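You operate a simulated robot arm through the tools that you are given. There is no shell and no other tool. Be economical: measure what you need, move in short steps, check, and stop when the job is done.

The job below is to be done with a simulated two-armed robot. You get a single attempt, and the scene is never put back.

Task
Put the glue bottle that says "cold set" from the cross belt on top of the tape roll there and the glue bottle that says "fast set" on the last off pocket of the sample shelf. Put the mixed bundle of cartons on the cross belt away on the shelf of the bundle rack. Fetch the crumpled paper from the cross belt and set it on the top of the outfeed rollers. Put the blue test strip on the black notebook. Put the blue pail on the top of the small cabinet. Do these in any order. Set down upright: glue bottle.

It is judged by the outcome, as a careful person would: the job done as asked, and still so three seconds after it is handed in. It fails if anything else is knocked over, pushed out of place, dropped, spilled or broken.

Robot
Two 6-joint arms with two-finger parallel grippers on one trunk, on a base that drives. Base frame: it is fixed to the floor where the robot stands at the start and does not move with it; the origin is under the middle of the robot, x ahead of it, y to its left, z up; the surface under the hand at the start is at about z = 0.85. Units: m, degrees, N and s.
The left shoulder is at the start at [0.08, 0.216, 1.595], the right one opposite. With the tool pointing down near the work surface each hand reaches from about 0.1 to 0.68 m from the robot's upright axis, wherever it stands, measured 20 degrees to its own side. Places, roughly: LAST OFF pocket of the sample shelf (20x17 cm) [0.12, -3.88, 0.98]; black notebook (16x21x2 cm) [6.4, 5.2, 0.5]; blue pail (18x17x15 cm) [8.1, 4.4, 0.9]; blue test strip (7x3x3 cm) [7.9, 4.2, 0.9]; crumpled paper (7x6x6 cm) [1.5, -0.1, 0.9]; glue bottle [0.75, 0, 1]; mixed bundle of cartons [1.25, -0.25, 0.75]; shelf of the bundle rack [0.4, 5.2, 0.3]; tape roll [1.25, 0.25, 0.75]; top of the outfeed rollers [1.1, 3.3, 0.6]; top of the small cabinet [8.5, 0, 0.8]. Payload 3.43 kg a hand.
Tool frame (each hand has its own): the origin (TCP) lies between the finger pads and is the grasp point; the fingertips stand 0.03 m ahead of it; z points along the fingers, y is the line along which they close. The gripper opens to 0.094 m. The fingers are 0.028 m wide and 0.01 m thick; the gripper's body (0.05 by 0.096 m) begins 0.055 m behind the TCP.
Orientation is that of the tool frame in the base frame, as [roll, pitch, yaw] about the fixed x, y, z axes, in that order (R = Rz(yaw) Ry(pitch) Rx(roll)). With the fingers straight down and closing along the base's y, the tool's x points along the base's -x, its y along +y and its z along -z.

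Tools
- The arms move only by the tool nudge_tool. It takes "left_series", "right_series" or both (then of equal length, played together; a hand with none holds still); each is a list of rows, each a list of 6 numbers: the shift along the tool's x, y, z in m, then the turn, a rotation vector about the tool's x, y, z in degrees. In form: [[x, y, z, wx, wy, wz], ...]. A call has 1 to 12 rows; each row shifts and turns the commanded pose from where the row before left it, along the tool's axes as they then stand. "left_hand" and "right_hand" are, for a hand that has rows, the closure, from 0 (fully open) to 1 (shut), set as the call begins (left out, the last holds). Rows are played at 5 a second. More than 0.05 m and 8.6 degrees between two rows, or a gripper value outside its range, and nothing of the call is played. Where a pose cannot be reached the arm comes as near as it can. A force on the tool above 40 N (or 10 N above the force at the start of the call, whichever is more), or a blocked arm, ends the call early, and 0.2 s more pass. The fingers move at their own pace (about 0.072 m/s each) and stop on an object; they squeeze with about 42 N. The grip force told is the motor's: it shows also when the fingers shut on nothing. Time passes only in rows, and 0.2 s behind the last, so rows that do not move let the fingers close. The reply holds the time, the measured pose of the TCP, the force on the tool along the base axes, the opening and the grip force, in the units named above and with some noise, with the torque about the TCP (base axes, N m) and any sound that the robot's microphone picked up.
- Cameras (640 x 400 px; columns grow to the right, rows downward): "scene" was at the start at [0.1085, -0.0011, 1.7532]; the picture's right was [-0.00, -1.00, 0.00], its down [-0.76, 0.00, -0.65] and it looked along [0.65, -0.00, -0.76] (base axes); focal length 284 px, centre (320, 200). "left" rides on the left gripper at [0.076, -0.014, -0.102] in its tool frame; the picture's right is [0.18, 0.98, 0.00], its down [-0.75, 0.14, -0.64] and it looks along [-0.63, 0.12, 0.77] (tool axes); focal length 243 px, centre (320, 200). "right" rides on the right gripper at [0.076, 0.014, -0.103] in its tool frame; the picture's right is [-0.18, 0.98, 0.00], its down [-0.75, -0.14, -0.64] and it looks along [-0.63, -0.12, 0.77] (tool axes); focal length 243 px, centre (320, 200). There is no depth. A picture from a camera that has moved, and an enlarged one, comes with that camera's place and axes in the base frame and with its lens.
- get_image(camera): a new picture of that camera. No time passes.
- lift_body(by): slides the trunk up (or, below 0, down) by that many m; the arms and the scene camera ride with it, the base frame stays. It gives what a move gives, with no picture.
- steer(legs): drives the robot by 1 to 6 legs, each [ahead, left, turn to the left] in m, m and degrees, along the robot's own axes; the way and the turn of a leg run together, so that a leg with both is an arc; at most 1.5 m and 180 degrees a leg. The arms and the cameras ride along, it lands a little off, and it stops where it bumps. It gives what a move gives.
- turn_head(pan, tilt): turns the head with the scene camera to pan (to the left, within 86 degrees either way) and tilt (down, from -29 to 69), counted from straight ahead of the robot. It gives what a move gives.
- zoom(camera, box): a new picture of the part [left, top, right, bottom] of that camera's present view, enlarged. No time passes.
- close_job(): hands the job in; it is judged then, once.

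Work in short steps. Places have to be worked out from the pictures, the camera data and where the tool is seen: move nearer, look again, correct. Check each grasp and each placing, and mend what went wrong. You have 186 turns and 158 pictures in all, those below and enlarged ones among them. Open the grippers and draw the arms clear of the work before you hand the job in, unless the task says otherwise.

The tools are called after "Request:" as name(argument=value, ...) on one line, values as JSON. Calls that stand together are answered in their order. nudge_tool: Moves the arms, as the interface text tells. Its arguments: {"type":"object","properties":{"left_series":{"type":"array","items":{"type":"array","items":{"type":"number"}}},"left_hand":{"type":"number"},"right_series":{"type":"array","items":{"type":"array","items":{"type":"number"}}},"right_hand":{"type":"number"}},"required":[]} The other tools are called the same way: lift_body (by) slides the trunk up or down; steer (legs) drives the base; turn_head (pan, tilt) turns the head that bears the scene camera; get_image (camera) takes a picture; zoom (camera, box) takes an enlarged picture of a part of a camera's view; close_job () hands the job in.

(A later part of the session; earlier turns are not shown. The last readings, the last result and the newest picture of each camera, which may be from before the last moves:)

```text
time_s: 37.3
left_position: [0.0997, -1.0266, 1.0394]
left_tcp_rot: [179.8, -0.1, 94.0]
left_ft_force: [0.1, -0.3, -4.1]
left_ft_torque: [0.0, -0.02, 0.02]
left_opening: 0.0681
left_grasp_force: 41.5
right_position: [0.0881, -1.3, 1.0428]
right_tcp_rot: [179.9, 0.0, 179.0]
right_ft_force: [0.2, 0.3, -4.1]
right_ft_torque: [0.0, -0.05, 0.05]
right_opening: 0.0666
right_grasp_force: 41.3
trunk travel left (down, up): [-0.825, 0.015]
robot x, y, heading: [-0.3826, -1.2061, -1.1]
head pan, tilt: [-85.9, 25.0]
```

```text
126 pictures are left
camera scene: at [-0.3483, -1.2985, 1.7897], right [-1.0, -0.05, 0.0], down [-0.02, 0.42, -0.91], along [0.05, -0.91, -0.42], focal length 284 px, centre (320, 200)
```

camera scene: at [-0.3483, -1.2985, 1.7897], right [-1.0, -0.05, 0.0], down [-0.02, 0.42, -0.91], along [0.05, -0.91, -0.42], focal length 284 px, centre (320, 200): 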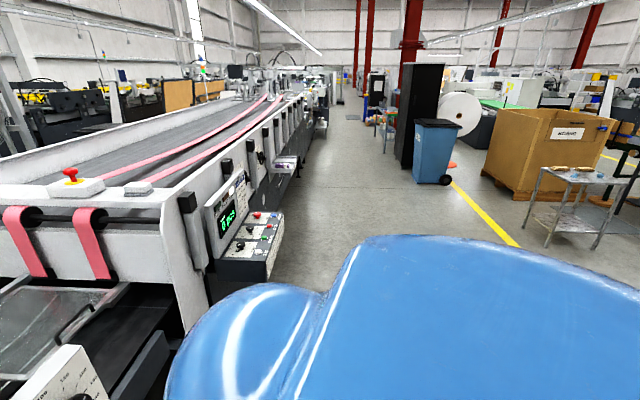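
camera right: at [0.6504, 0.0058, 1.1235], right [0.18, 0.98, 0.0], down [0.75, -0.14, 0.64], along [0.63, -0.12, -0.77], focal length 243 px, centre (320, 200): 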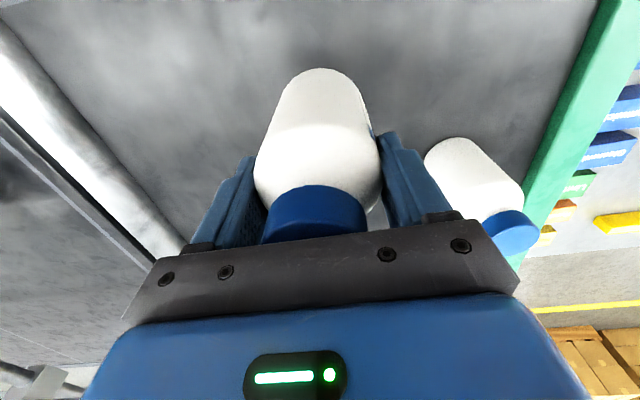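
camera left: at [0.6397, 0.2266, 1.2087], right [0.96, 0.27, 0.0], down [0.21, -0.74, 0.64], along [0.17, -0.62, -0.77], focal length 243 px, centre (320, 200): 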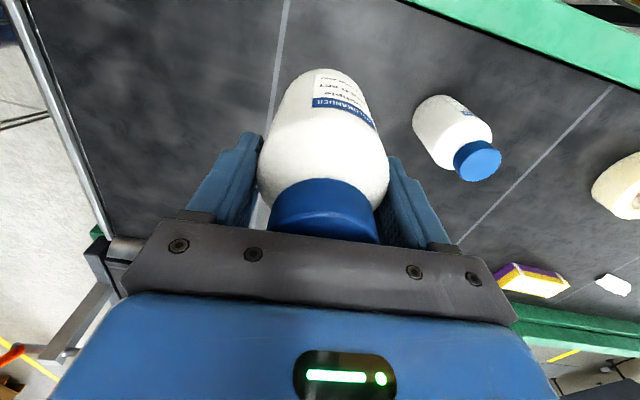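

The aisle beside the machine is clear. I strafe a little, back up to x≈-0.62 and go on toward the shelf.

Request:
steer(legs=[[0, -0.5, 1.1], [-0.25, 0, 0], [0, -1.0, 0], [0, -1.0, 0]])

Request:
turn_head(pan=-20, tilt=40)

Request:
get_image(camera="scene")

```text
time_s: 51.2
left_position: [-0.1646, -3.5006, 1.0378]
left_tcp_rot: [179.9, 0.1, 94.7]
left_ft_force: [0.2, 0.4, -3.8]
left_ft_torque: [-0.06, -0.01, 0.03]
left_opening: 0.0682
left_grasp_force: 41.9
right_position: [-0.1727, -3.7715, 1.0429]
right_tcp_rot: [-180.0, 0.1, 179.8]
right_ft_force: [-0.1, -0.3, -3.5]
right_ft_torque: [0.02, 0.01, 0.01]
right_opening: 0.0664
right_grasp_force: 41.8
trunk travel left (down, up): [-0.825, 0.015]
robot x, y, heading: [-0.6486, -3.6842, -0.4]
head pan, tilt: [-85.9, 25.0]
```

```text
time_s: 52.5
left_position: [-0.1663, -3.4996, 1.0385]
left_tcp_rot: [179.9, 0.0, 94.8]
left_ft_force: [0.6, 0.5, -2.2]
left_ft_torque: [-0.06, -0.01, 0.0]
left_opening: 0.0683
left_grasp_force: 42.2
right_position: [-0.1733, -3.7723, 1.0418]
right_tcp_rot: [-180.0, 0.0, 179.9]
right_ft_force: [0.4, 0.6, -2.9]
right_ft_torque: [-0.01, 0.02, 0.0]
right_opening: 0.0665
right_grasp_force: 41.9
trunk travel left (down, up): [-0.825, 0.015]
robot x, y, heading: [-0.6435, -3.6836, -0.1]
head pan, tilt: [-20.0, 40.0]
```

```text
125 pictures are left
camera scene: at [-0.5358, -3.7139, 1.7664], right [-0.35, -0.94, 0.0], down [-0.6, 0.22, -0.77], along [0.72, -0.27, -0.64], focal length 284 px, centre (320, 200)
```

scene: 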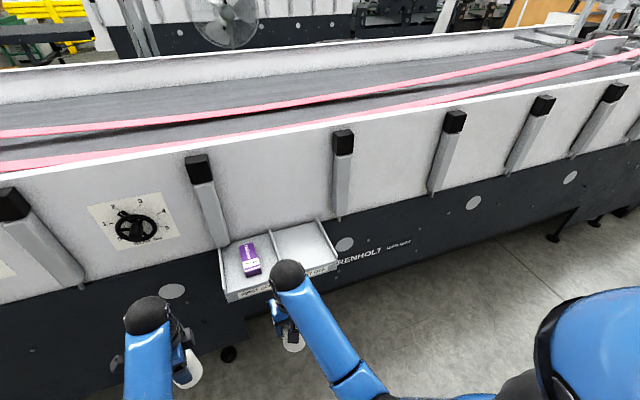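

Request:
zoom(camera="scene", box=[190, 200, 370, 360])

```text
2.50 times, centred on (280, 280) of scene
camera zoom: at [-0.5358, -3.7139, 1.7664], right [-0.35, -0.94, 0.0], down [-0.6, 0.22, -0.77], along [0.72, -0.27, -0.64], focal length 711 px, centre (420, 0)
```

zoom: 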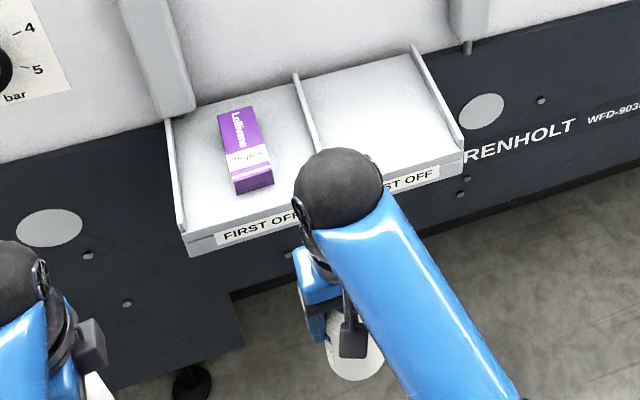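

LAST OFF is the right-hand pocket, centred about [0.119, -3.89]. I raise the right hand 0.12 m, then drive forward 0.17 m.

Request:
nudge_tool(right_series=[[-0.01, -0.02, -0.04, 0, 0, 0], [-0.01, -0.02, -0.04, 0, 0, 0], [-0.01, -0.02, -0.04, 0, 0, 0], [-0.01, -0.02, 0, 0, 0, 0]])

Request:
steer(legs=[[0.17, 0, 0]])

Request:
get_image(camera="scene")

```text
time_s: 53.5
left_position: [-0.1651, -3.5008, 1.0395]
left_tcp_rot: [180.0, 0.1, 94.7]
left_ft_force: [-0.2, -1.0, -4.0]
left_ft_torque: [-0.04, -0.01, 0.01]
left_opening: 0.0681
left_grasp_force: 42.5
right_position: [-0.0938, -3.8447, 1.0678]
right_tcp_rot: [179.9, 0.0, 179.8]
right_ft_force: [-0.7, 0.9, -2.3]
right_ft_torque: [0.01, -0.01, -0.03]
right_opening: 0.0663
right_grasp_force: 42.2
right hand out of reach, approached as far as the arm can: row 1, 2, 3
trunk travel left (down, up): [-0.825, 0.015]
robot x, y, heading: [-0.6481, -3.6834, -0.2]
head pan, tilt: [-20.0, 40.0]
```

```text
time_s: 55.0
left_position: [0.0048, -3.5027, 1.0399]
left_tcp_rot: [179.8, 0.0, 94.6]
left_ft_force: [-0.5, 0.5, -4.4]
left_ft_torque: [-0.03, -0.04, 0.02]
left_opening: 0.0683
left_grasp_force: 41.8
right_position: [0.0764, -3.8464, 1.0689]
right_tcp_rot: [180.0, 0.4, 179.7]
right_ft_force: [-0.6, 0.1, -2.9]
right_ft_torque: [-0.03, -0.16, 0.04]
right_opening: 0.0664
right_grasp_force: 41.9
trunk travel left (down, up): [-0.825, 0.015]
robot x, y, heading: [-0.4753, -3.687, -0.5]
head pan, tilt: [-20.0, 40.0]
```

```text
123 pictures are left
camera scene: at [-0.3677, -3.7159, 1.7665], right [-0.35, -0.94, 0.0], down [-0.6, 0.22, -0.77], along [0.72, -0.27, -0.64], focal length 284 px, centre (320, 200)
```

scene: 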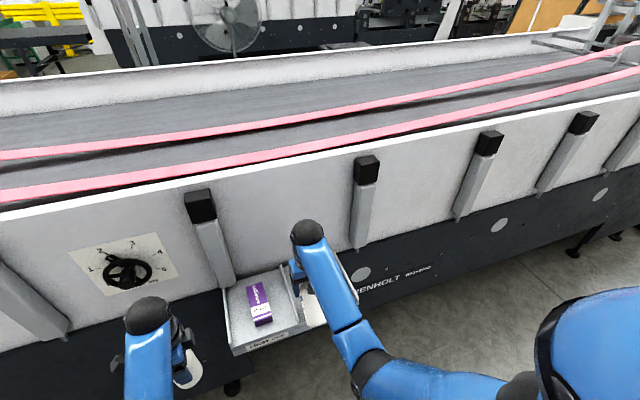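

The right hand only rose to z 1.068 (reach limit), though forces show no contact. I zoom to see the clearance.

Request:
zoom(camera="scene", box=[200, 240, 380, 370])

Request:
get_image(camera="right")

```text
3.08 times, centred on (290, 305) of scene
camera zoom: at [-0.3677, -3.7159, 1.7665], right [-0.35, -0.94, 0.0], down [-0.6, 0.22, -0.77], along [0.72, -0.27, -0.64], focal length 875 px, centre (412, -123)
```

zoom: 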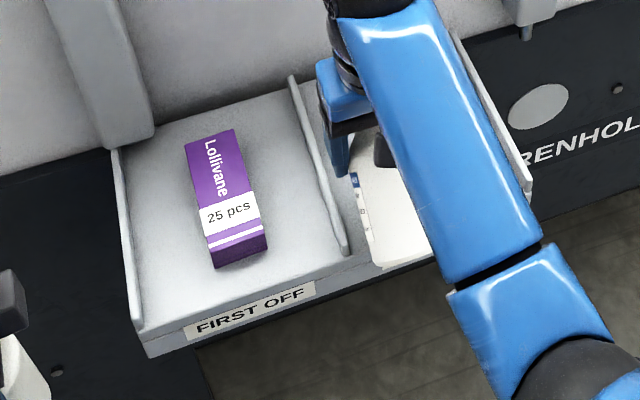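

```text
121 pictures are left
camera right: at [-0.0016, -3.8328, 1.1702], right [0.19, 0.98, 0.0], down [0.75, -0.15, 0.65], along [0.63, -0.12, -0.76], focal length 243 px, centre (320, 200)
```

right: 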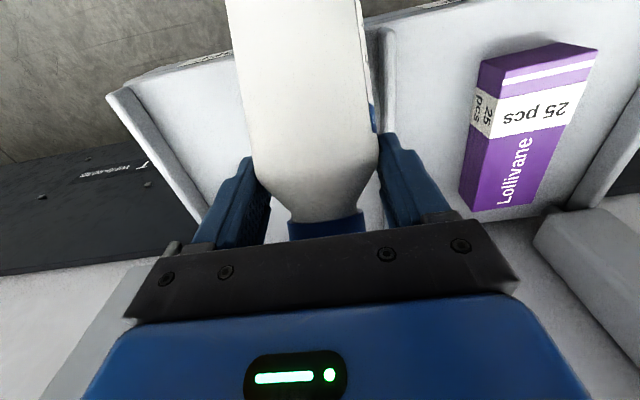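

The bottle's foot caught the shelf front and it swung back in the grip. I back off, then raise it at longer reach and judge the tilt.

Request:
steer(legs=[[-0.2, 0, 0]])

Request:
nudge_tool(right_series=[[-0.04, 0, 0, 0, 0, 0], [-0.02, 0, -0.03, 0, 0, 0], [-0.01, 0, -0.03, 0, 0, 0], [0, 0, -0.03, 0, 0, 0]])

Request:
get_image(camera="right")

Request:
get_image(camera="left")

```text
time_s: 56.6
left_position: [-0.184, -3.5038, 1.037]
left_tcp_rot: [-179.7, 0.1, 94.3]
left_ft_force: [1.6, 0.1, -3.5]
left_ft_torque: [0.0, 0.05, 0.01]
left_opening: 0.0682
left_grasp_force: 41.6
right_position: [-0.1147, -3.8474, 1.0648]
right_tcp_rot: [180.0, 0.0, 179.3]
right_ft_force: [-0.2, 0.0, -3.8]
right_ft_torque: [-0.01, -0.1, -0.02]
right_opening: 0.066
right_grasp_force: 42.5
trunk travel left (down, up): [-0.825, 0.015]
robot x, y, heading: [-0.6727, -3.6836, -0.7]
head pan, tilt: [-20.0, 40.0]
```

```text
time_s: 57.6
left_position: [-0.1892, -3.5042, 1.0392]
left_tcp_rot: [179.9, 0.1, 94.3]
left_ft_force: [-0.6, 0.0, -3.4]
left_ft_torque: [-0.01, 0.01, -0.01]
left_opening: 0.0682
left_grasp_force: 42.4
right_position: [-0.0297, -3.8448, 1.139]
right_tcp_rot: [-179.9, 0.1, 179.3]
right_ft_force: [-0.4, -0.4, -3.7]
right_ft_torque: [0.02, -0.13, -0.02]
right_opening: 0.0662
right_grasp_force: 42.2
right hand out of reach, approached as far as the arm can: row 3, 4
trunk travel left (down, up): [-0.825, 0.015]
robot x, y, heading: [-0.6723, -3.6851, -0.5]
head pan, tilt: [-20.0, 40.0]
```

```text
120 pictures are left
camera right: at [-0.107, -3.8311, 1.241], right [0.2, 0.98, 0.0], down [0.75, -0.15, 0.64], along [0.63, -0.13, -0.76], focal length 243 px, centre (320, 200)
```

right: 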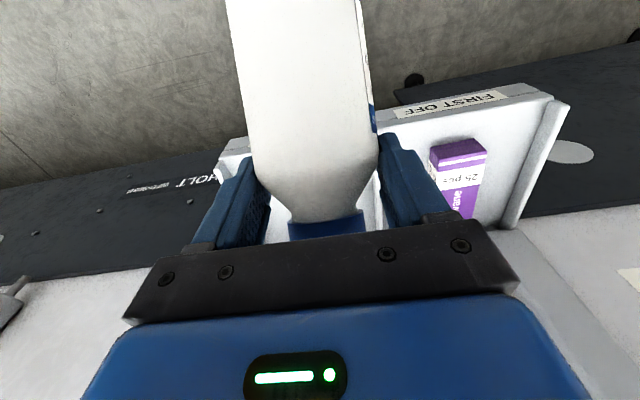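

```text
119 pictures are left
camera left: at [-0.2079, -3.4284, 1.1413], right [0.97, 0.26, 0.0], down [0.2, -0.74, 0.64], along [0.17, -0.62, -0.77], focal length 243 px, centre (320, 200)
```

left: 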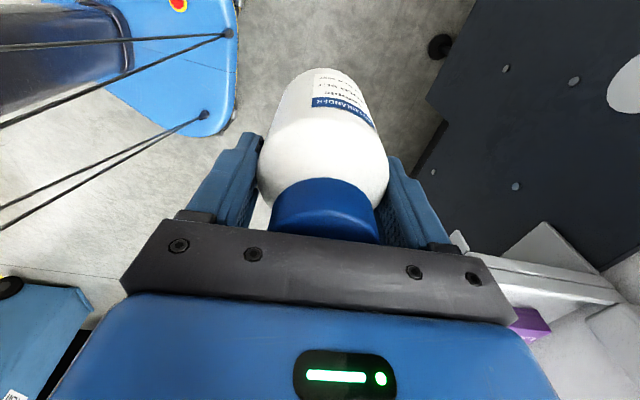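

The bottle is tilted about 49° in the grip (foot toward the robot). I pitch the hand forward 49° about tool y so the bottle hangs vertical, then check.

Request:
nudge_tool(right_series=[[0.01, 0, 0, 0, -8.2, 0], [0, 0, 0, 0, -8.2, 0], [0, 0, 0, 0, -8.2, 0], [0, 0, 0, 0, -8.2, 0], [0, 0, 0, 0, -8.2, 0], [0, 0, 0, 0, -8, 0]])

Request:
get_image(camera="right")

Request:
get_image(camera="scene")

```text
time_s: 59.0
left_position: [-0.1875, -3.5036, 1.0386]
left_tcp_rot: [179.9, 0.0, 94.3]
left_ft_force: [-0.5, -0.6, -3.8]
left_ft_torque: [-0.03, 0.01, 0.02]
left_opening: 0.0683
left_grasp_force: 42.5
right_position: [-0.0405, -3.8465, 1.1396]
right_tcp_rot: [180.0, 49.3, 179.2]
right_ft_force: [0.1, 0.7, -4.1]
right_ft_torque: [-0.01, -0.02, -0.01]
right_opening: 0.0657
right_grasp_force: 42.1
trunk travel left (down, up): [-0.825, 0.015]
robot x, y, heading: [-0.6731, -3.6799, -0.9]
head pan, tilt: [-20.0, 40.0]
```

```text
118 pictures are left
camera right: at [-0.1679, -3.8317, 1.1471], right [0.13, 0.98, 0.14], down [0.0, -0.14, 0.99], along [0.99, -0.13, -0.02], focal length 243 px, centre (320, 200)
```

right: 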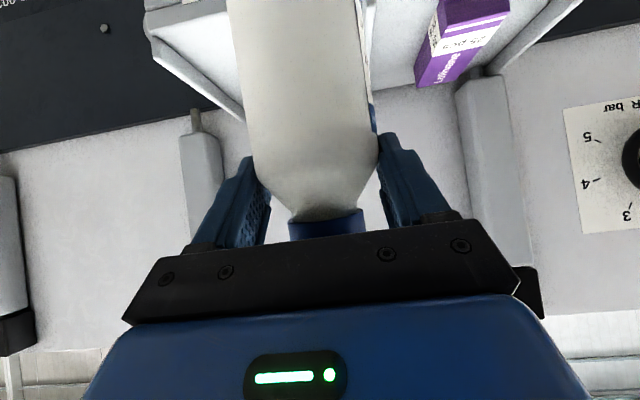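

```text
117 pictures are left
camera scene: at [-0.5607, -3.7145, 1.7664], right [-0.35, -0.94, 0.0], down [-0.6, 0.23, -0.77], along [0.72, -0.27, -0.64], focal length 284 px, centre (320, 200)
```

scene: 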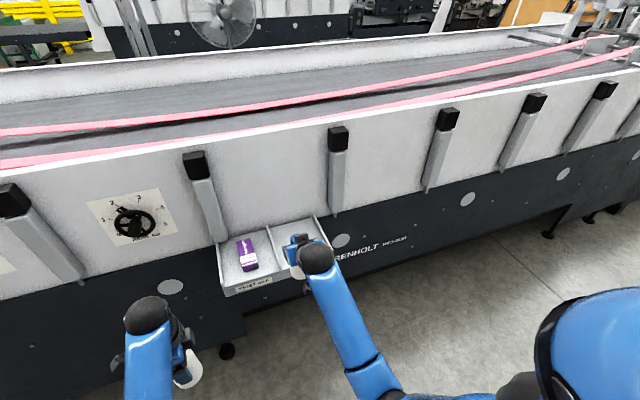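

Torque about y has vanished, so the bottle hangs vertical with its foot near z 1.045. I strafe right 0.043 m and drive forward 0.15 m over the pocket.

Request:
steer(legs=[[0, -0.043, 0.9], [0.15, 0, 0]])

Request:
zoom(camera="scene", box=[200, 220, 380, 350])

Request:
get_image(camera="right")

```text
time_s: 60.9
left_position: [-0.0479, -3.5394, 1.0401]
left_tcp_rot: [179.9, -0.1, 95.1]
left_ft_force: [-0.2, -0.1, -4.2]
left_ft_torque: [-0.04, -0.03, -0.01]
left_opening: 0.0682
left_grasp_force: 41.9
right_position: [0.1049, -3.8813, 1.1405]
right_tcp_rot: [179.9, 49.3, -179.9]
right_ft_force: [-0.3, 0.2, -3.5]
right_ft_torque: [0.01, 0.01, 0.0]
right_opening: 0.0661
right_grasp_force: 41.5
trunk travel left (down, up): [-0.825, 0.015]
robot x, y, heading: [-0.5283, -3.7257, 0.0]
head pan, tilt: [-20.0, 40.0]
```

```text
3.08 times, centred on (290, 285) of scene
camera zoom: at [-0.4193, -3.7571, 1.7668], right [-0.34, -0.94, 0.0], down [-0.6, 0.22, -0.77], along [0.72, -0.26, -0.64], focal length 875 px, centre (412, -62)
```

zoom: 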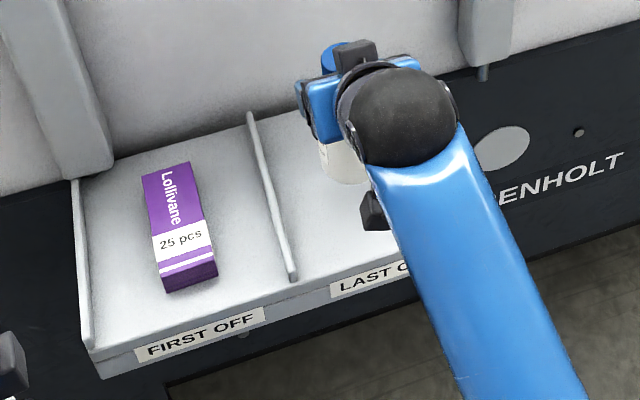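

```text
115 pictures are left
camera right: at [-0.0231, -3.8678, 1.1486], right [0.12, 0.98, 0.14], down [0.0, -0.14, 0.99], along [0.99, -0.12, -0.02], focal length 243 px, centre (320, 200)
```

right: 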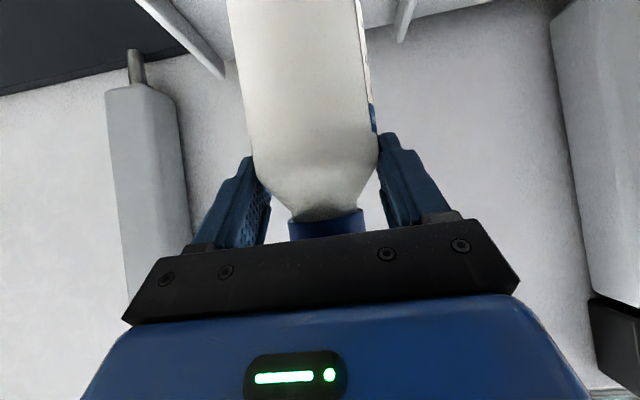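

The bottle is centred in the pocket (y -3.975…-3.794, x 0.01…0.18). I lower straight down 0.055 m along tool x/z.

Request:
nudge_tool(right_series=[[0.0151, 0, 0.0131, 0, 0, 0], [0.0151, 0, 0.0131, 0, 0, 0], [0.0113, 0, 0.0098, 0, 0, 0]])

Request:
zoom(camera="scene", box=[200, 220, 380, 350])

```text
time_s: 61.6
left_position: [-0.0472, -3.539, 1.0398]
left_tcp_rot: [179.8, 0.0, 95.1]
left_ft_force: [-0.4, 0.0, -3.3]
left_ft_torque: [-0.02, 0.0, 0.0]
left_opening: 0.0683
left_grasp_force: 42.2
right_position: [0.1064, -3.8796, 1.0873]
right_tcp_rot: [179.7, 49.8, -180.0]
right_ft_force: [-1.7, 1.6, 12.9]
right_ft_torque: [0.18, -0.21, 0.04]
right_opening: 0.0661
right_grasp_force: 41.9
trunk travel left (down, up): [-0.825, 0.015]
robot x, y, heading: [-0.5249, -3.7293, 0.2]
head pan, tilt: [-20.0, 40.0]
```

```text
3.08 times, centred on (290, 285) of scene
camera zoom: at [-0.4186, -3.7558, 1.7671], right [-0.34, -0.94, 0.0], down [-0.6, 0.22, -0.77], along [0.72, -0.26, -0.64], focal length 875 px, centre (412, -62)
```

zoom: 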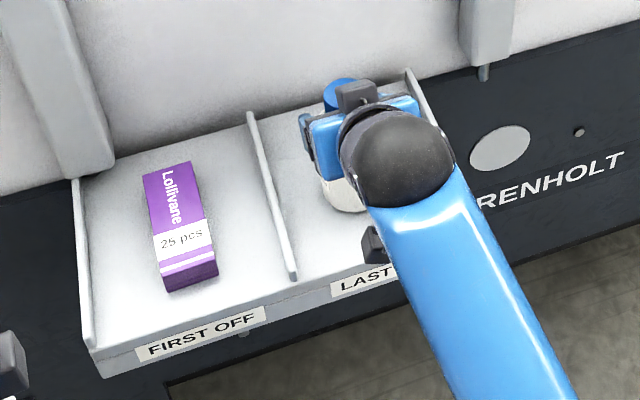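

Contact is made at TCP z 1.087 (about 16 N on the foot). I open the hand and wait.

Request:
nudge_tool(right_series=[[0, 0, 0, 0, 0, 0], [0, 0, 0, 0, 0, 0], [0, 0, 0, 0, 0, 0]], right_hand=0)

Request:
get_image(camera="right")

```text
time_s: 62.5
left_position: [-0.0458, -3.5392, 1.0395]
left_tcp_rot: [179.8, 0.0, 95.1]
left_ft_force: [-0.4, 0.0, -3.9]
left_ft_torque: [-0.04, 0.0, -0.02]
left_opening: 0.0684
left_grasp_force: 42.0
right_position: [0.107, -3.8797, 1.0816]
right_tcp_rot: [180.0, 49.3, -180.0]
right_ft_force: [0.2, -0.8, 0.4]
right_ft_torque: [-0.01, 0.02, 0.01]
right_opening: 0.0939
right_grasp_force: 0.0
trunk travel left (down, up): [-0.825, 0.015]
robot x, y, heading: [-0.5278, -3.721, 0.1]
head pan, tilt: [-20.0, 40.0]
```

```text
113 pictures are left
camera right: at [-0.0203, -3.8666, 1.0909], right [0.12, 0.98, 0.14], down [0.01, -0.14, 0.99], along [0.99, -0.12, -0.02], focal length 243 px, centre (320, 200)
```

right: 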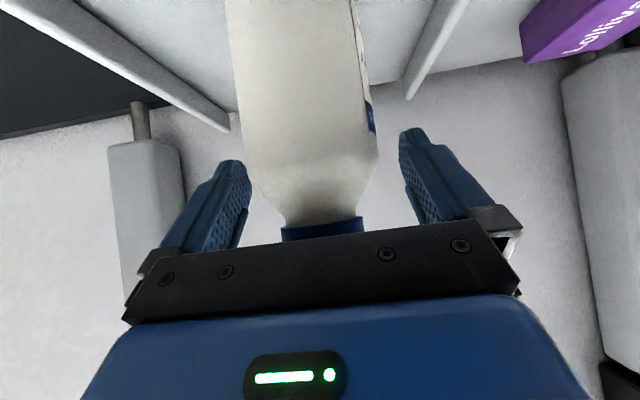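

Released and standing. I retreat along the fingers' axis (back and up).

Request:
nudge_tool(right_series=[[0, -0.003, -0.02, 0, 0, 0], [0, 0, -0.03, 0, 0, 0], [0, 0, -0.04, 0, 0, 0], [0, 0, -0.04, 0, 0, 0]])

Request:
get_image(camera="right")

```text
time_s: 63.5
left_position: [-0.0463, -3.5381, 1.0397]
left_tcp_rot: [179.9, 0.0, 95.1]
left_ft_force: [-0.6, 0.4, -3.0]
left_ft_torque: [-0.02, -0.03, 0.0]
left_opening: 0.0682
left_grasp_force: 42.0
right_position: [0.0085, -3.8848, 1.1703]
right_tcp_rot: [-180.0, 49.3, 180.0]
right_ft_force: [-0.4, -0.4, -0.4]
right_ft_torque: [-0.01, 0.0, 0.02]
right_opening: 0.0939
right_grasp_force: 0.1
trunk travel left (down, up): [-0.825, 0.015]
robot x, y, heading: [-0.5254, -3.7243, 0.1]
head pan, tilt: [-20.0, 40.0]
```

```text
112 pictures are left
camera right: at [-0.12, -3.8723, 1.1789], right [0.12, 0.98, 0.14], down [0.01, -0.14, 0.99], along [0.99, -0.12, -0.02], focal length 243 px, centre (320, 200)
```

right: 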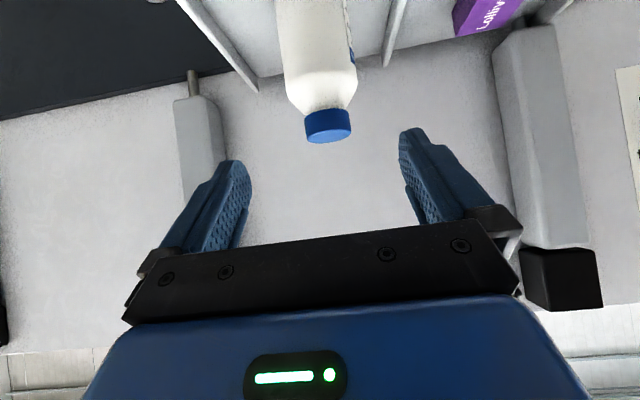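

The bottle stands clear. I back off and check with the scene camera.

Request:
steer(legs=[[-0.2, 0, 0]])

Request:
zoom(camera="scene", box=[200, 180, 380, 310])

```text
time_s: 65.0
left_position: [-0.2406, -3.5396, 1.0358]
left_tcp_rot: [-179.8, -0.1, 95.1]
left_ft_force: [0.1, 0.1, -3.8]
left_ft_torque: [-0.01, 0.02, -0.01]
left_opening: 0.0684
left_grasp_force: 41.7
right_position: [-0.1844, -3.8862, 1.1681]
right_tcp_rot: [180.0, 48.9, -180.0]
right_ft_force: [0.4, -0.6, -0.8]
right_ft_torque: [-0.02, 0.03, 0.0]
right_opening: 0.0938
right_grasp_force: 0.1
trunk travel left (down, up): [-0.825, 0.015]
robot x, y, heading: [-0.7253, -3.7255, -0.1]
head pan, tilt: [-20.0, 40.0]
```

```text
3.08 times, centred on (290, 245) of scene
camera zoom: at [-0.6069, -3.756, 1.7658], right [-0.34, -0.94, 0.0], down [-0.61, 0.22, -0.76], along [0.72, -0.26, -0.65], focal length 875 px, centre (412, 62)
```

zoom: 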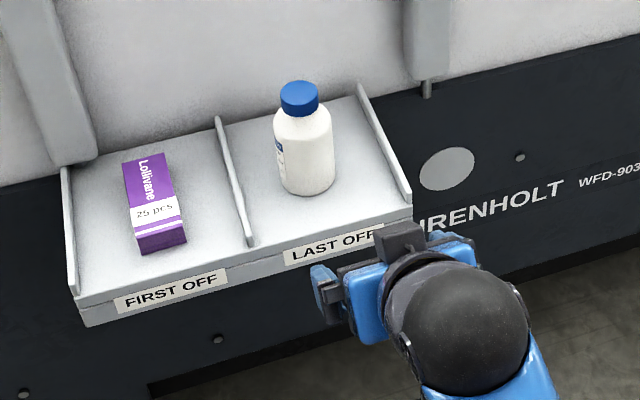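

LAST OFF is done. I straighten the right hand, then strafe back left to y≈-1.4 and turn to face +y.

Request:
nudge_tool(right_series=[[0, 0, 0, 0, 8.2, 0], [0, 0, 0, 0, 8.2, 0], [0, 0, 0, 0, 8.2, 0], [0, 0, 0, 0, 8.2, 0], [0, 0, 0, 0, 8.2, 0], [0, 0, 0, 0, 8, 0]])

Request:
steer(legs=[[0, 1.2, 0], [0, 1.1, 0], [0.2, 0, 0], [0, 0, 90]])

Request:
turn_head(pan=0, tilt=20)

Request:
get_image(camera="scene")

```text
time_s: 66.5
left_position: [-0.2423, -3.5396, 1.0384]
left_tcp_rot: [-179.9, 0.0, 95.1]
left_ft_force: [0.2, -0.6, -2.8]
left_ft_torque: [-0.01, -0.01, 0.03]
left_opening: 0.0684
left_grasp_force: 41.8
right_position: [-0.1437, -3.8805, 1.0839]
right_tcp_rot: [180.0, 0.0, -179.8]
right_ft_force: [-0.4, 0.1, 0.5]
right_ft_torque: [0.02, -0.01, -0.01]
right_opening: 0.0942
right_grasp_force: 0.1
right hand out of reach, approached as far as the arm can: row 4, 5, 6
trunk travel left (down, up): [-0.825, 0.015]
robot x, y, heading: [-0.7276, -3.7255, -0.1]
head pan, tilt: [-20.0, 40.0]
```

```text
time_s: 82.8
left_position: [-0.7635, -0.9626, 1.0399]
left_tcp_rot: [179.9, 0.1, -172.6]
left_ft_force: [0.0, -0.4, -2.5]
left_ft_torque: [-0.01, 0.0, 0.02]
left_opening: 0.0683
left_grasp_force: 42.0
right_position: [-0.4267, -0.8507, 1.0855]
right_tcp_rot: [179.9, 0.3, -87.6]
right_ft_force: [0.8, 0.1, -0.1]
right_ft_torque: [0.03, -0.03, 0.0]
right_opening: 0.0941
right_grasp_force: 0.0
trunk travel left (down, up): [-0.825, 0.015]
robot x, y, heading: [-0.5585, -1.4365, 92.4]
head pan, tilt: [-20.0, 40.0]
```

```text
time_s: 83.6
left_position: [-0.7641, -0.9641, 1.0378]
left_tcp_rot: [179.9, 0.1, -172.5]
left_ft_force: [-0.1, 0.1, -2.4]
left_ft_torque: [0.03, -0.04, -0.01]
left_opening: 0.0682
left_grasp_force: 42.6
right_position: [-0.4262, -0.8517, 1.0848]
right_tcp_rot: [-180.0, 0.3, -87.5]
right_ft_force: [0.1, -0.3, -0.2]
right_ft_torque: [0.0, -0.02, -0.02]
right_opening: 0.0939
right_grasp_force: 0.1
trunk travel left (down, up): [-0.825, 0.015]
robot x, y, heading: [-0.5561, -1.4347, 92.6]
head pan, tilt: [0.0, 20.0]
```

```text
110 pictures are left
camera scene: at [-0.5623, -1.3128, 1.7977], right [1.0, 0.04, 0.0], down [0.01, -0.34, -0.94], along [-0.04, 0.94, -0.34], focal length 284 px, centre (320, 200)
```

scene: 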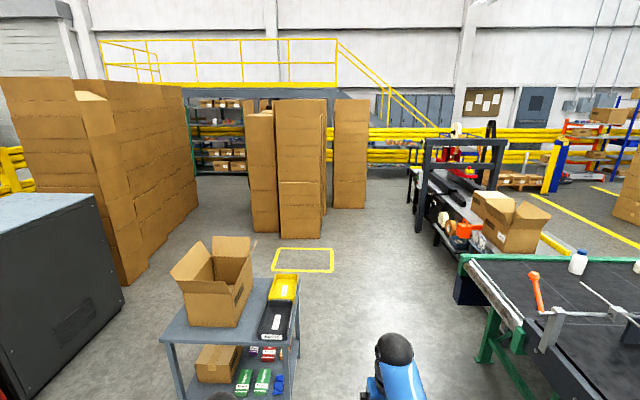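

The thing behind earlier was a cart with a box; it stands fine. The lane passes between cart and belt, then between the cardboard stack and the case sealer. I drive along x≈-0.19 to y≈1.0 and look again.

Request:
steer(legs=[[0, -0.37, -2.5], [1.4, 0, 0], [1.0, 0, 0]])

Request:
get_image(camera="scene")

```text
time_s: 97.3
left_position: [-0.353, 1.4464, 1.0396]
left_tcp_rot: [179.9, 0.0, -175.5]
left_ft_force: [-0.2, 0.2, -3.0]
left_ft_torque: [0.01, -0.03, 0.0]
left_opening: 0.0681
left_grasp_force: 42.4
right_position: [-0.0099, 1.5405, 1.0854]
right_tcp_rot: [180.0, 0.3, -90.6]
right_ft_force: [0.7, -0.3, -0.4]
right_ft_torque: [0.04, 0.03, 0.03]
right_opening: 0.094
right_grasp_force: 0.1
trunk travel left (down, up): [-0.825, 0.015]
robot x, y, heading: [-0.1732, 0.9646, 89.3]
head pan, tilt: [0.0, 20.0]
```

```text
109 pictures are left
camera scene: at [-0.17, 1.0859, 1.7979], right [1.0, -0.01, 0.0], down [0.0, -0.34, -0.94], along [0.01, 0.94, -0.34], focal length 284 px, centre (320, 200)
```

scene: 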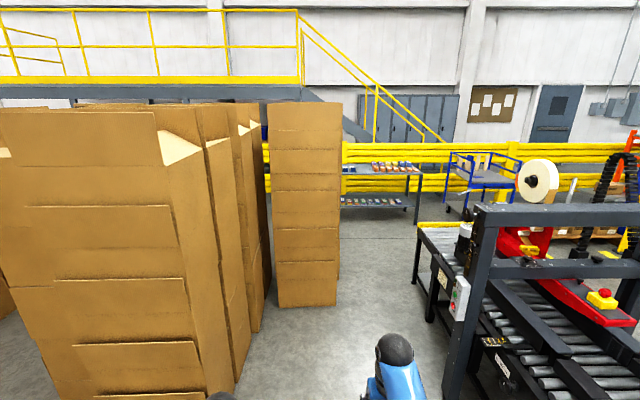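

The lane: stack corner at about (0.02, 3.2), sealer gantry leg at (0.65, 2.4). I narrow the hands, then weave toward x≈0.27, y≈2.0.

Request:
nudge_tool(left_series=[[-0.04, 0, 0, 0, 0, 0], [-0.04, 0, 0, 0, 0, 0]], right_series=[[0, 0.03, 0, 0, 0, 0], [0, 0.03, 0, 0, 0, 0]])

Request:
steer(legs=[[0.2, -0.27, 0.7], [0.7, 0, 0], [0.1, -0.16, 0]])

Request:
turn_head(pan=-30, tilt=45)

Request:
get_image(camera="scene")

```text
time_s: 97.9
left_position: [-0.2739, 1.4527, 1.0382]
left_tcp_rot: [179.9, 0.0, -175.5]
left_ft_force: [-0.7, -0.8, -2.7]
left_ft_torque: [-0.02, -0.02, 0.0]
left_opening: 0.0684
left_grasp_force: 41.2
right_position: [-0.0737, 1.5406, 1.0864]
right_tcp_rot: [-179.9, 0.3, -90.6]
right_ft_force: [0.0, 0.4, -0.8]
right_ft_torque: [0.03, 0.01, -0.03]
right_opening: 0.0941
right_grasp_force: 0.1
trunk travel left (down, up): [-0.825, 0.015]
robot x, y, heading: [-0.1702, 0.9683, 89.6]
head pan, tilt: [0.0, 20.0]
```

```text
time_s: 104.7
left_position: [0.1356, 2.4532, 1.0387]
left_tcp_rot: [179.9, 0.2, -174.7]
left_ft_force: [-0.1, -0.4, -3.3]
left_ft_torque: [0.0, -0.02, 0.01]
left_opening: 0.0685
left_grasp_force: 41.9
right_position: [0.3359, 2.5436, 1.0887]
right_tcp_rot: [-179.9, 0.4, -89.8]
right_ft_force: [-0.8, -1.5, 0.0]
right_ft_torque: [-0.02, -0.03, -0.01]
right_opening: 0.0939
right_grasp_force: 0.0
trunk travel left (down, up): [-0.825, 0.015]
robot x, y, heading: [0.2512, 1.9637, 89.9]
head pan, tilt: [0.0, 20.0]
```

```text
time_s: 105.6
left_position: [0.1389, 2.4556, 1.0379]
left_tcp_rot: [-180.0, -0.1, -174.8]
left_ft_force: [0.3, -1.0, -3.3]
left_ft_torque: [-0.01, 0.0, 0.02]
left_opening: 0.0682
left_grasp_force: 41.6
right_position: [0.3412, 2.5458, 1.0871]
right_tcp_rot: [179.9, 0.2, -89.8]
right_ft_force: [0.8, 0.3, 0.1]
right_ft_torque: [0.0, 0.04, -0.01]
right_opening: 0.0941
right_grasp_force: 0.1
trunk travel left (down, up): [-0.825, 0.015]
robot x, y, heading: [0.2508, 1.9663, 89.9]
head pan, tilt: [-30.0, 45.0]
```

```text
108 pictures are left
camera scene: at [0.2905, 2.0693, 1.7591], right [0.87, -0.5, 0.0], down [-0.35, -0.61, -0.71], along [0.35, 0.61, -0.71], focal length 284 px, centre (320, 200)
```

scene: 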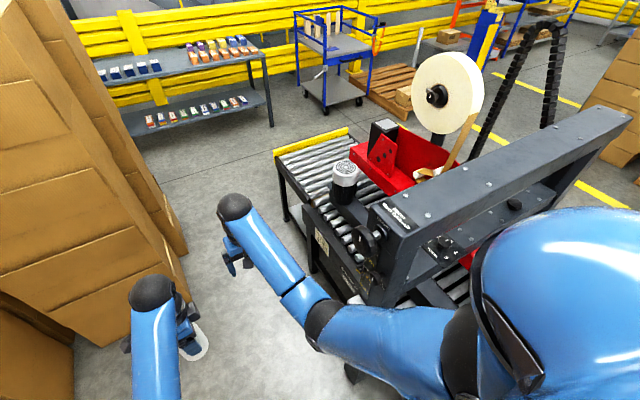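

The rollers, rack and gantry are clear of my path. I go past the gantry, edge right of the stack, and on to y≈4.1, then turn to face +x.

Request:
steer(legs=[[0.85, 0, 0], [0.15, -0.16, 0], [1.1, 0, 0], [0, 0, -90]])

Request:
turn_head(pan=-20, tilt=25)

Request:
get_image(camera="scene")

```text
time_s: 120.4
left_position: [0.8879, 4.1606, 1.0366]
left_tcp_rot: [180.0, 0.0, 95.2]
left_ft_force: [0.8, -0.2, -3.7]
left_ft_torque: [-0.02, 0.01, 0.0]
left_opening: 0.0683
left_grasp_force: 42.1
right_position: [0.9791, 3.9597, 1.0869]
right_tcp_rot: [-180.0, 0.3, -179.7]
right_ft_force: [-0.3, 0.0, 0.0]
right_ft_torque: [0.0, 0.02, 0.0]
right_opening: 0.0941
right_grasp_force: 0.0
trunk travel left (down, up): [-0.825, 0.015]
robot x, y, heading: [0.3971, 4.0502, 0.2]
head pan, tilt: [-30.0, 45.0]
```

```text
time_s: 121.2
left_position: [0.8874, 4.1623, 1.0374]
left_tcp_rot: [-179.9, 0.0, 95.2]
left_ft_force: [0.8, 0.2, -3.7]
left_ft_torque: [-0.03, 0.02, -0.02]
left_opening: 0.0683
left_grasp_force: 42.2
right_position: [0.9785, 3.9591, 1.0859]
right_tcp_rot: [-180.0, 0.3, -179.7]
right_ft_force: [0.1, 0.1, -0.7]
right_ft_torque: [0.0, 0.03, 0.0]
right_opening: 0.0941
right_grasp_force: 0.2
trunk travel left (down, up): [-0.825, 0.015]
robot x, y, heading: [0.4003, 4.0499, 0.4]
head pan, tilt: [-20.0, 25.0]
```

```text
107 pictures are left
camera scene: at [0.5189, 4.0184, 1.7896], right [-0.34, -0.94, 0.0], down [-0.4, 0.14, -0.91], along [0.85, -0.31, -0.42], focal length 284 px, centre (320, 200)
```

scene: 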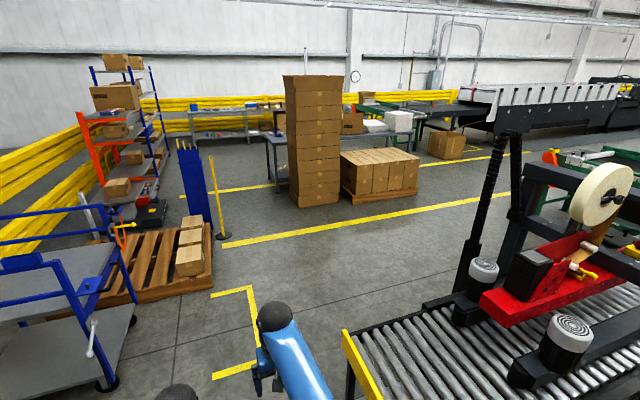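

Ahead is clear between the rollers and the pallet. I drive to x≈2.15, turn to face -y and move down to y≈2.4.

Request:
steer(legs=[[1.2, 0, 0], [0.55, 0, -0.4], [0, 0, -90], [1.4, 0, 0]])

Request:
turn_head(pan=15, tilt=25)

Request:
get_image(camera="scene")

```text
time_s: 140.6
left_position: [2.2173, 2.2033, 1.0385]
left_tcp_rot: [180.0, -0.1, 2.1]
left_ft_force: [-0.5, 0.2, -4.2]
left_ft_torque: [0.01, 0.02, 0.0]
left_opening: 0.0683
left_grasp_force: 42.1
right_position: [2.0111, 2.1224, 1.0869]
right_tcp_rot: [-179.9, 0.4, 87.3]
right_ft_force: [-0.5, 0.3, 0.2]
right_ft_torque: [0.02, 0.0, 0.01]
right_opening: 0.0941
right_grasp_force: 0.0
trunk travel left (down, up): [-0.825, 0.015]
robot x, y, heading: [2.1333, 2.6939, -92.8]
head pan, tilt: [-20.0, 25.0]
```

```text
time_s: 141.6
left_position: [2.2173, 2.2021, 1.0378]
left_tcp_rot: [179.9, 0.0, 2.2]
left_ft_force: [-0.7, -0.3, -4.0]
left_ft_torque: [0.02, 0.01, -0.01]
left_opening: 0.0683
left_grasp_force: 41.9
right_position: [2.0107, 2.1218, 1.0869]
right_tcp_rot: [180.0, 0.2, 87.2]
right_ft_force: [0.5, 1.0, -0.4]
right_ft_torque: [-0.02, 0.03, 0.03]
right_opening: 0.0942
right_grasp_force: 0.1
trunk travel left (down, up): [-0.825, 0.015]
robot x, y, heading: [2.1307, 2.6956, -92.7]
head pan, tilt: [15.0, 25.0]
```

```text
106 pictures are left
camera scene: at [2.1516, 2.5716, 1.7896], right [-0.98, -0.21, 0.0], down [-0.09, 0.41, -0.91], along [0.19, -0.89, -0.42], focal length 284 px, centre (320, 200)
```

scene: 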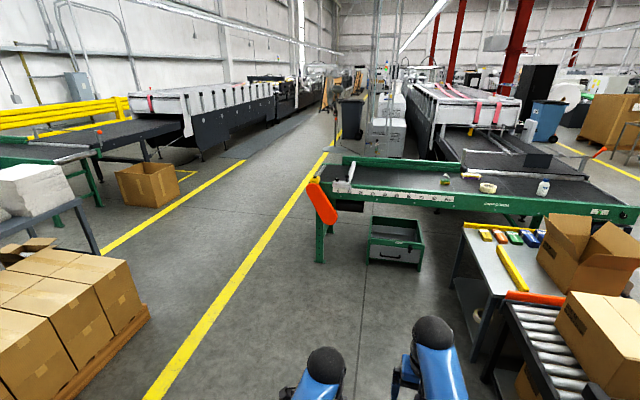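

The belt's open side is at x>1.45; the packing table (z≈0.62) ends near x≈1.43, and a drawer box stands under the belt near x≈1.9. I drive to about (1.8, 1.2) and look down.

Request:
steer(legs=[[0.9, 0, 2.7], [0.6, -0.3, 0]])

Request:
turn_head(pan=-15, tilt=45)

Request:
get_image(camera="scene")

```text
time_s: 149.7
left_position: [1.9358, 0.6931, 1.0382]
left_tcp_rot: [179.9, 0.1, 6.2]
left_ft_force: [0.9, -0.4, -3.5]
left_ft_torque: [0.0, 0.03, -0.02]
left_opening: 0.0683
left_grasp_force: 42.0
right_position: [1.7358, 0.5985, 1.0875]
right_tcp_rot: [180.0, 0.2, 91.4]
right_ft_force: [0.2, 0.0, -0.3]
right_ft_torque: [0.01, 0.0, -0.02]
right_opening: 0.0939
right_grasp_force: 0.0
trunk travel left (down, up): [-0.825, 0.015]
robot x, y, heading: [1.8182, 1.1779, -88.7]
head pan, tilt: [15.0, 25.0]
```

```text
time_s: 150.7
left_position: [1.9342, 0.6921, 1.0383]
left_tcp_rot: [180.0, -0.1, 6.3]
left_ft_force: [-0.3, 0.7, -3.7]
left_ft_torque: [0.01, -0.02, 0.02]
left_opening: 0.0684
left_grasp_force: 42.1
right_position: [1.7347, 0.5971, 1.0867]
right_tcp_rot: [180.0, 0.3, 91.4]
right_ft_force: [0.1, 0.1, 0.2]
right_ft_torque: [0.0, 0.0, -0.02]
right_opening: 0.094
right_grasp_force: 0.1
trunk travel left (down, up): [-0.825, 0.015]
robot x, y, heading: [1.816, 1.1742, -88.5]
head pan, tilt: [-15.0, 45.0]
```

```text
105 pictures are left
camera scene: at [1.7969, 1.0648, 1.7591], right [-0.97, 0.24, 0.0], down [0.17, 0.69, -0.71], along [-0.17, -0.69, -0.71], focal length 284 px, centre (320, 200)
```

scene: 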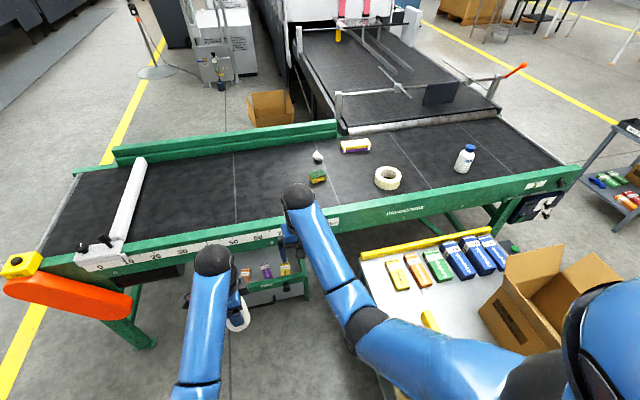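

Tape at (1.237, 0.139), paper (1.52, -0.107), bundle (1.30, -0.145). I turn toward the tape and lower the trunk 0.3 m in free space for more reach, then raise the left hand again.

Request:
steer(legs=[[0, 0, -45]])

Request:
lift_body(by=-0.3)

Request:
nudge_tool(left_series=[[0, 0.03, -0.03, 0, 0, 0], [0, 0.03, -0.03, 0, 0, 0], [0, 0.03, -0.03, 0, 0, 0], [0, 0.03, -0.03, 0, 0, 0], [0, 0.01, -0.045, 0, 0, 0], [0, 0, -0.045, 0, 0, 0], [0, 0, -0.045, 0, 0, 0], [0, 0, -0.045, 0, 0, 0], [0, 0, -0.045, 0, 0, 0], [0, 0, -0.045, 0, 0, 0]], right_series=[[0, 0, -0.03, 0, 0, 0], [0, 0, -0.03, 0, 0, 0], [-0.03, 0, -0.03, 0, 0, 0], [-0.03, 0, -0.03, 0, 0, 0], [0, 0, -0.045, 0, 0, 0], [0, 0, -0.045, 0, 0, 0], [0, 0, -0.045, 0, 0, 0], [0, 0, -0.03, 0, 0, 0], [0, 0, -0.03, 0, 0, 0], [0, 0, -0.03, 0, 0, 0]])

```text
time_s: 153.1
left_position: [1.5595, 0.7482, 1.0373]
left_tcp_rot: [180.0, 0.0, -38.3]
left_ft_force: [0.3, 1.0, -4.3]
left_ft_torque: [0.0, 0.0, 0.0]
left_opening: 0.0681
left_grasp_force: 42.5
right_position: [1.3507, 0.8203, 1.0871]
right_tcp_rot: [-179.9, 0.3, 46.5]
right_ft_force: [0.8, -0.1, -0.3]
right_ft_torque: [0.0, -0.02, 0.0]
right_opening: 0.0939
right_grasp_force: 0.0
trunk travel left (down, up): [-0.825, 0.015]
robot x, y, heading: [1.8159, 1.1759, -133.2]
head pan, tilt: [-15.0, 45.0]
```

```text
time_s: 156.1
left_position: [1.5585, 0.7481, 0.738]
left_tcp_rot: [179.9, 0.0, -38.5]
left_ft_force: [0.2, 0.3, -3.2]
left_ft_torque: [0.06, 0.04, 0.0]
left_opening: 0.0685
left_grasp_force: 42.1
right_position: [1.3515, 0.8202, 0.7872]
right_tcp_rot: [-180.0, 0.3, 46.5]
right_ft_force: [0.3, -0.1, -0.1]
right_ft_torque: [-0.01, -0.01, 0.0]
right_opening: 0.0941
right_grasp_force: 0.1
trunk travel left (down, up): [-0.525, 0.315]
robot x, y, heading: [1.815, 1.1751, -133.5]
head pan, tilt: [-15.0, 45.0]
```

```text
time_s: 158.3
left_position: [1.3815, 0.5761, 1.0418]
left_tcp_rot: [-179.8, -0.1, -38.4]
left_ft_force: [1.1, 0.3, -3.3]
left_ft_torque: [0.03, 0.02, -0.02]
left_opening: 0.0683
left_grasp_force: 42.0
left hand out of reach, approached as far as the arm can: row 1, 2, 3, 4, 5, 6, 7, 8, 9, 10
right_position: [1.2622, 0.6942, 1.0677]
right_tcp_rot: [179.9, 0.4, 46.6]
right_ft_force: [0.9, -0.6, -0.7]
right_ft_torque: [0.0, 0.02, -0.02]
right_opening: 0.094
right_grasp_force: 0.1
right hand out of reach, approached as far as the arm can: row 1, 2, 5, 6, 7, 8, 9
trunk travel left (down, up): [-0.525, 0.315]
robot x, y, heading: [1.813, 1.1781, -133.4]
head pan, tilt: [-15.0, 45.0]
```

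Both hands are at z≈1.04–1.07 and radius 0.74. I drive sideways along world -y by 0.45 m so the bottle comes over the belt.

Request:
steer(legs=[[0.33, 0.31, 0]])

Request:
turn_head(pan=0, tilt=40)

Request:
get_image(camera="scene")

Request:
get_image(camera="left")

```text
time_s: 161.0
left_position: [1.3712, 0.1292, 1.0419]
left_tcp_rot: [-180.0, 0.0, -38.4]
left_ft_force: [0.2, 0.4, -3.5]
left_ft_torque: [0.02, 0.03, 0.0]
left_opening: 0.0683
left_grasp_force: 41.6
right_position: [1.2513, 0.2461, 1.0668]
right_tcp_rot: [180.0, 0.3, 46.7]
right_ft_force: [-0.3, -0.4, -0.1]
right_ft_torque: [0.0, -0.04, -0.01]
right_opening: 0.0941
right_grasp_force: 0.1
trunk travel left (down, up): [-0.525, 0.315]
robot x, y, heading: [1.8051, 0.7263, -133.2]
head pan, tilt: [-15.0, 45.0]
```

```text
time_s: 161.8
left_position: [1.3724, 0.127, 1.0409]
left_tcp_rot: [-180.0, 0.0, -38.4]
left_ft_force: [0.9, 0.3, -3.6]
left_ft_torque: [0.02, -0.01, -0.01]
left_opening: 0.0678
left_grasp_force: 41.9
right_position: [1.2511, 0.2449, 1.0668]
right_tcp_rot: [180.0, 0.2, 46.7]
right_ft_force: [0.5, -0.1, -0.1]
right_ft_torque: [0.01, -0.02, -0.02]
right_opening: 0.0938
right_grasp_force: 0.0
trunk travel left (down, up): [-0.525, 0.315]
robot x, y, heading: [1.8036, 0.7311, -133.3]
head pan, tilt: [0.0, 40.0]
```

```text
104 pictures are left
camera scene: at [1.7259, 0.6429, 1.4663], right [-0.73, 0.69, 0.0], down [0.44, 0.47, -0.77], along [-0.53, -0.56, -0.64], focal length 284 px, centre (320, 200)
```

scene: 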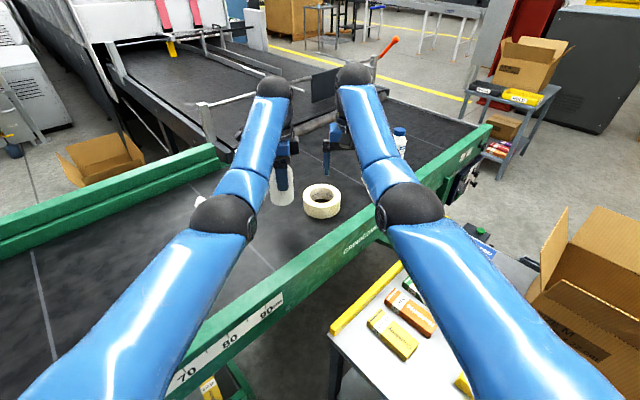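

```text
103 pictures are left
camera left: at [1.4404, 0.0913, 1.1436], right [-0.47, -0.88, 0.0], down [-0.68, 0.36, 0.64], along [-0.57, 0.3, -0.77], focal length 243 px, centre (320, 200)
```

left: 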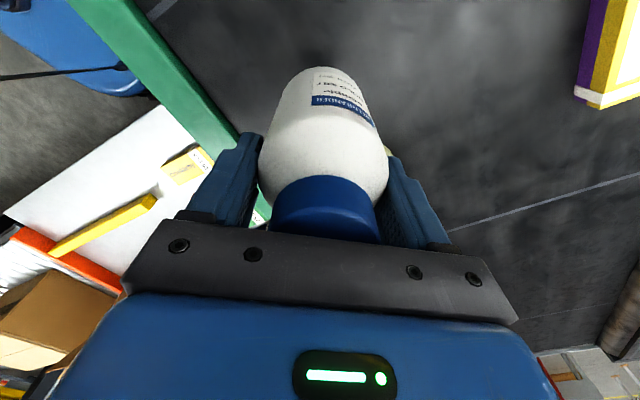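

I zoom on the tape roll to pin down its centre and height.

Request:
zoom(camera="scene", box=[250, 140, 370, 240])

```text
4.00 times, centred on (310, 190) of scene
camera zoom: at [1.7259, 0.6429, 1.4663], right [-0.73, 0.69, 0.0], down [0.44, 0.47, -0.77], along [-0.53, -0.56, -0.64], focal length 1138 px, centre (360, 240)
```

zoom: 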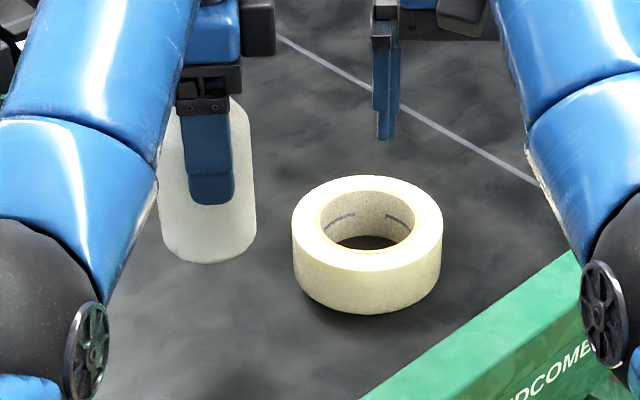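

Tape: centre (1.232, 0.129), top z≈0.893, hole Ø≈0.075 — wider than the bottle (0.068), so I must set it off-centre on the ring, axis about 0.042 m toward the robot (1.262, 0.159). First I move the right hand aside.

Request:
nudge_tool(right_series=[[0, -0.045, 0, 0, 0, 0], [0, -0.045, 0, 0, 0, 0], [0, -0.04, 0, 0, 0, 0]])

Request:
nudge_tool(left_series=[[-0.038, 0.0145, 0, 0, 0, 0], [-0.039, 0.0145, 0, 0, 0, 0], [-0.039, 0.0145, 0, 0, 0, 0], [0, 0, 0, 0, 0, 0]])

Request:
zoom(camera="scene", box=[250, 140, 370, 240])

```text
time_s: 162.6
left_position: [1.3708, 0.1279, 1.0405]
left_tcp_rot: [179.9, 0.0, -38.5]
left_ft_force: [0.4, 0.4, -3.7]
left_ft_torque: [0.0, 0.02, 0.0]
left_opening: 0.0684
left_grasp_force: 42.5
right_position: [1.1492, 0.3217, 1.0642]
right_tcp_rot: [179.9, 0.3, 46.7]
right_ft_force: [0.0, -0.6, 0.3]
right_ft_torque: [-0.01, 0.03, 0.01]
right_opening: 0.0943
right_grasp_force: 0.1
right hand out of reach, approached as far as the arm can: row 1, 2
trunk travel left (down, up): [-0.525, 0.315]
robot x, y, heading: [1.8103, 0.7279, -133.4]
head pan, tilt: [0.0, 40.0]
```

```text
time_s: 163.6
left_position: [1.3066, 0.1966, 1.0365]
left_tcp_rot: [180.0, 0.0, -38.3]
left_ft_force: [0.5, 0.4, -3.5]
left_ft_torque: [0.03, 0.05, 0.02]
left_opening: 0.0685
left_grasp_force: 41.8
left hand out of reach, approached as far as the arm can: row 1, 2, 3
right_position: [1.149, 0.3203, 1.0647]
right_tcp_rot: [-180.0, 0.2, 46.6]
right_ft_force: [1.2, -0.4, -0.6]
right_ft_torque: [0.02, -0.01, -0.01]
right_opening: 0.094
right_grasp_force: 0.1
trunk travel left (down, up): [-0.525, 0.315]
robot x, y, heading: [1.806, 0.7256, -133.5]
head pan, tilt: [0.0, 40.0]
```

```text
4.00 times, centred on (310, 190) of scene
camera zoom: at [1.7265, 0.6437, 1.4664], right [-0.73, 0.69, 0.0], down [0.44, 0.47, -0.77], along [-0.53, -0.56, -0.64], focal length 1138 px, centre (360, 240)
```

zoom: 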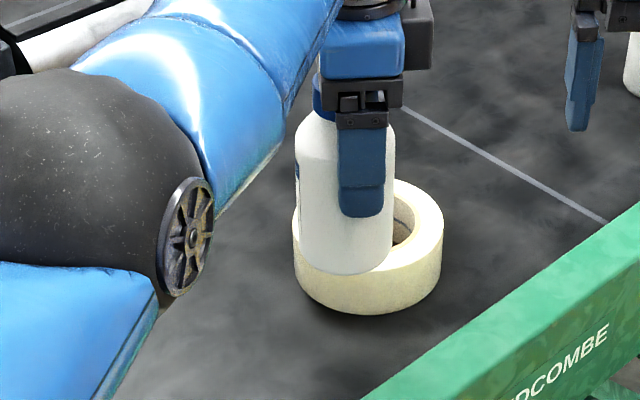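

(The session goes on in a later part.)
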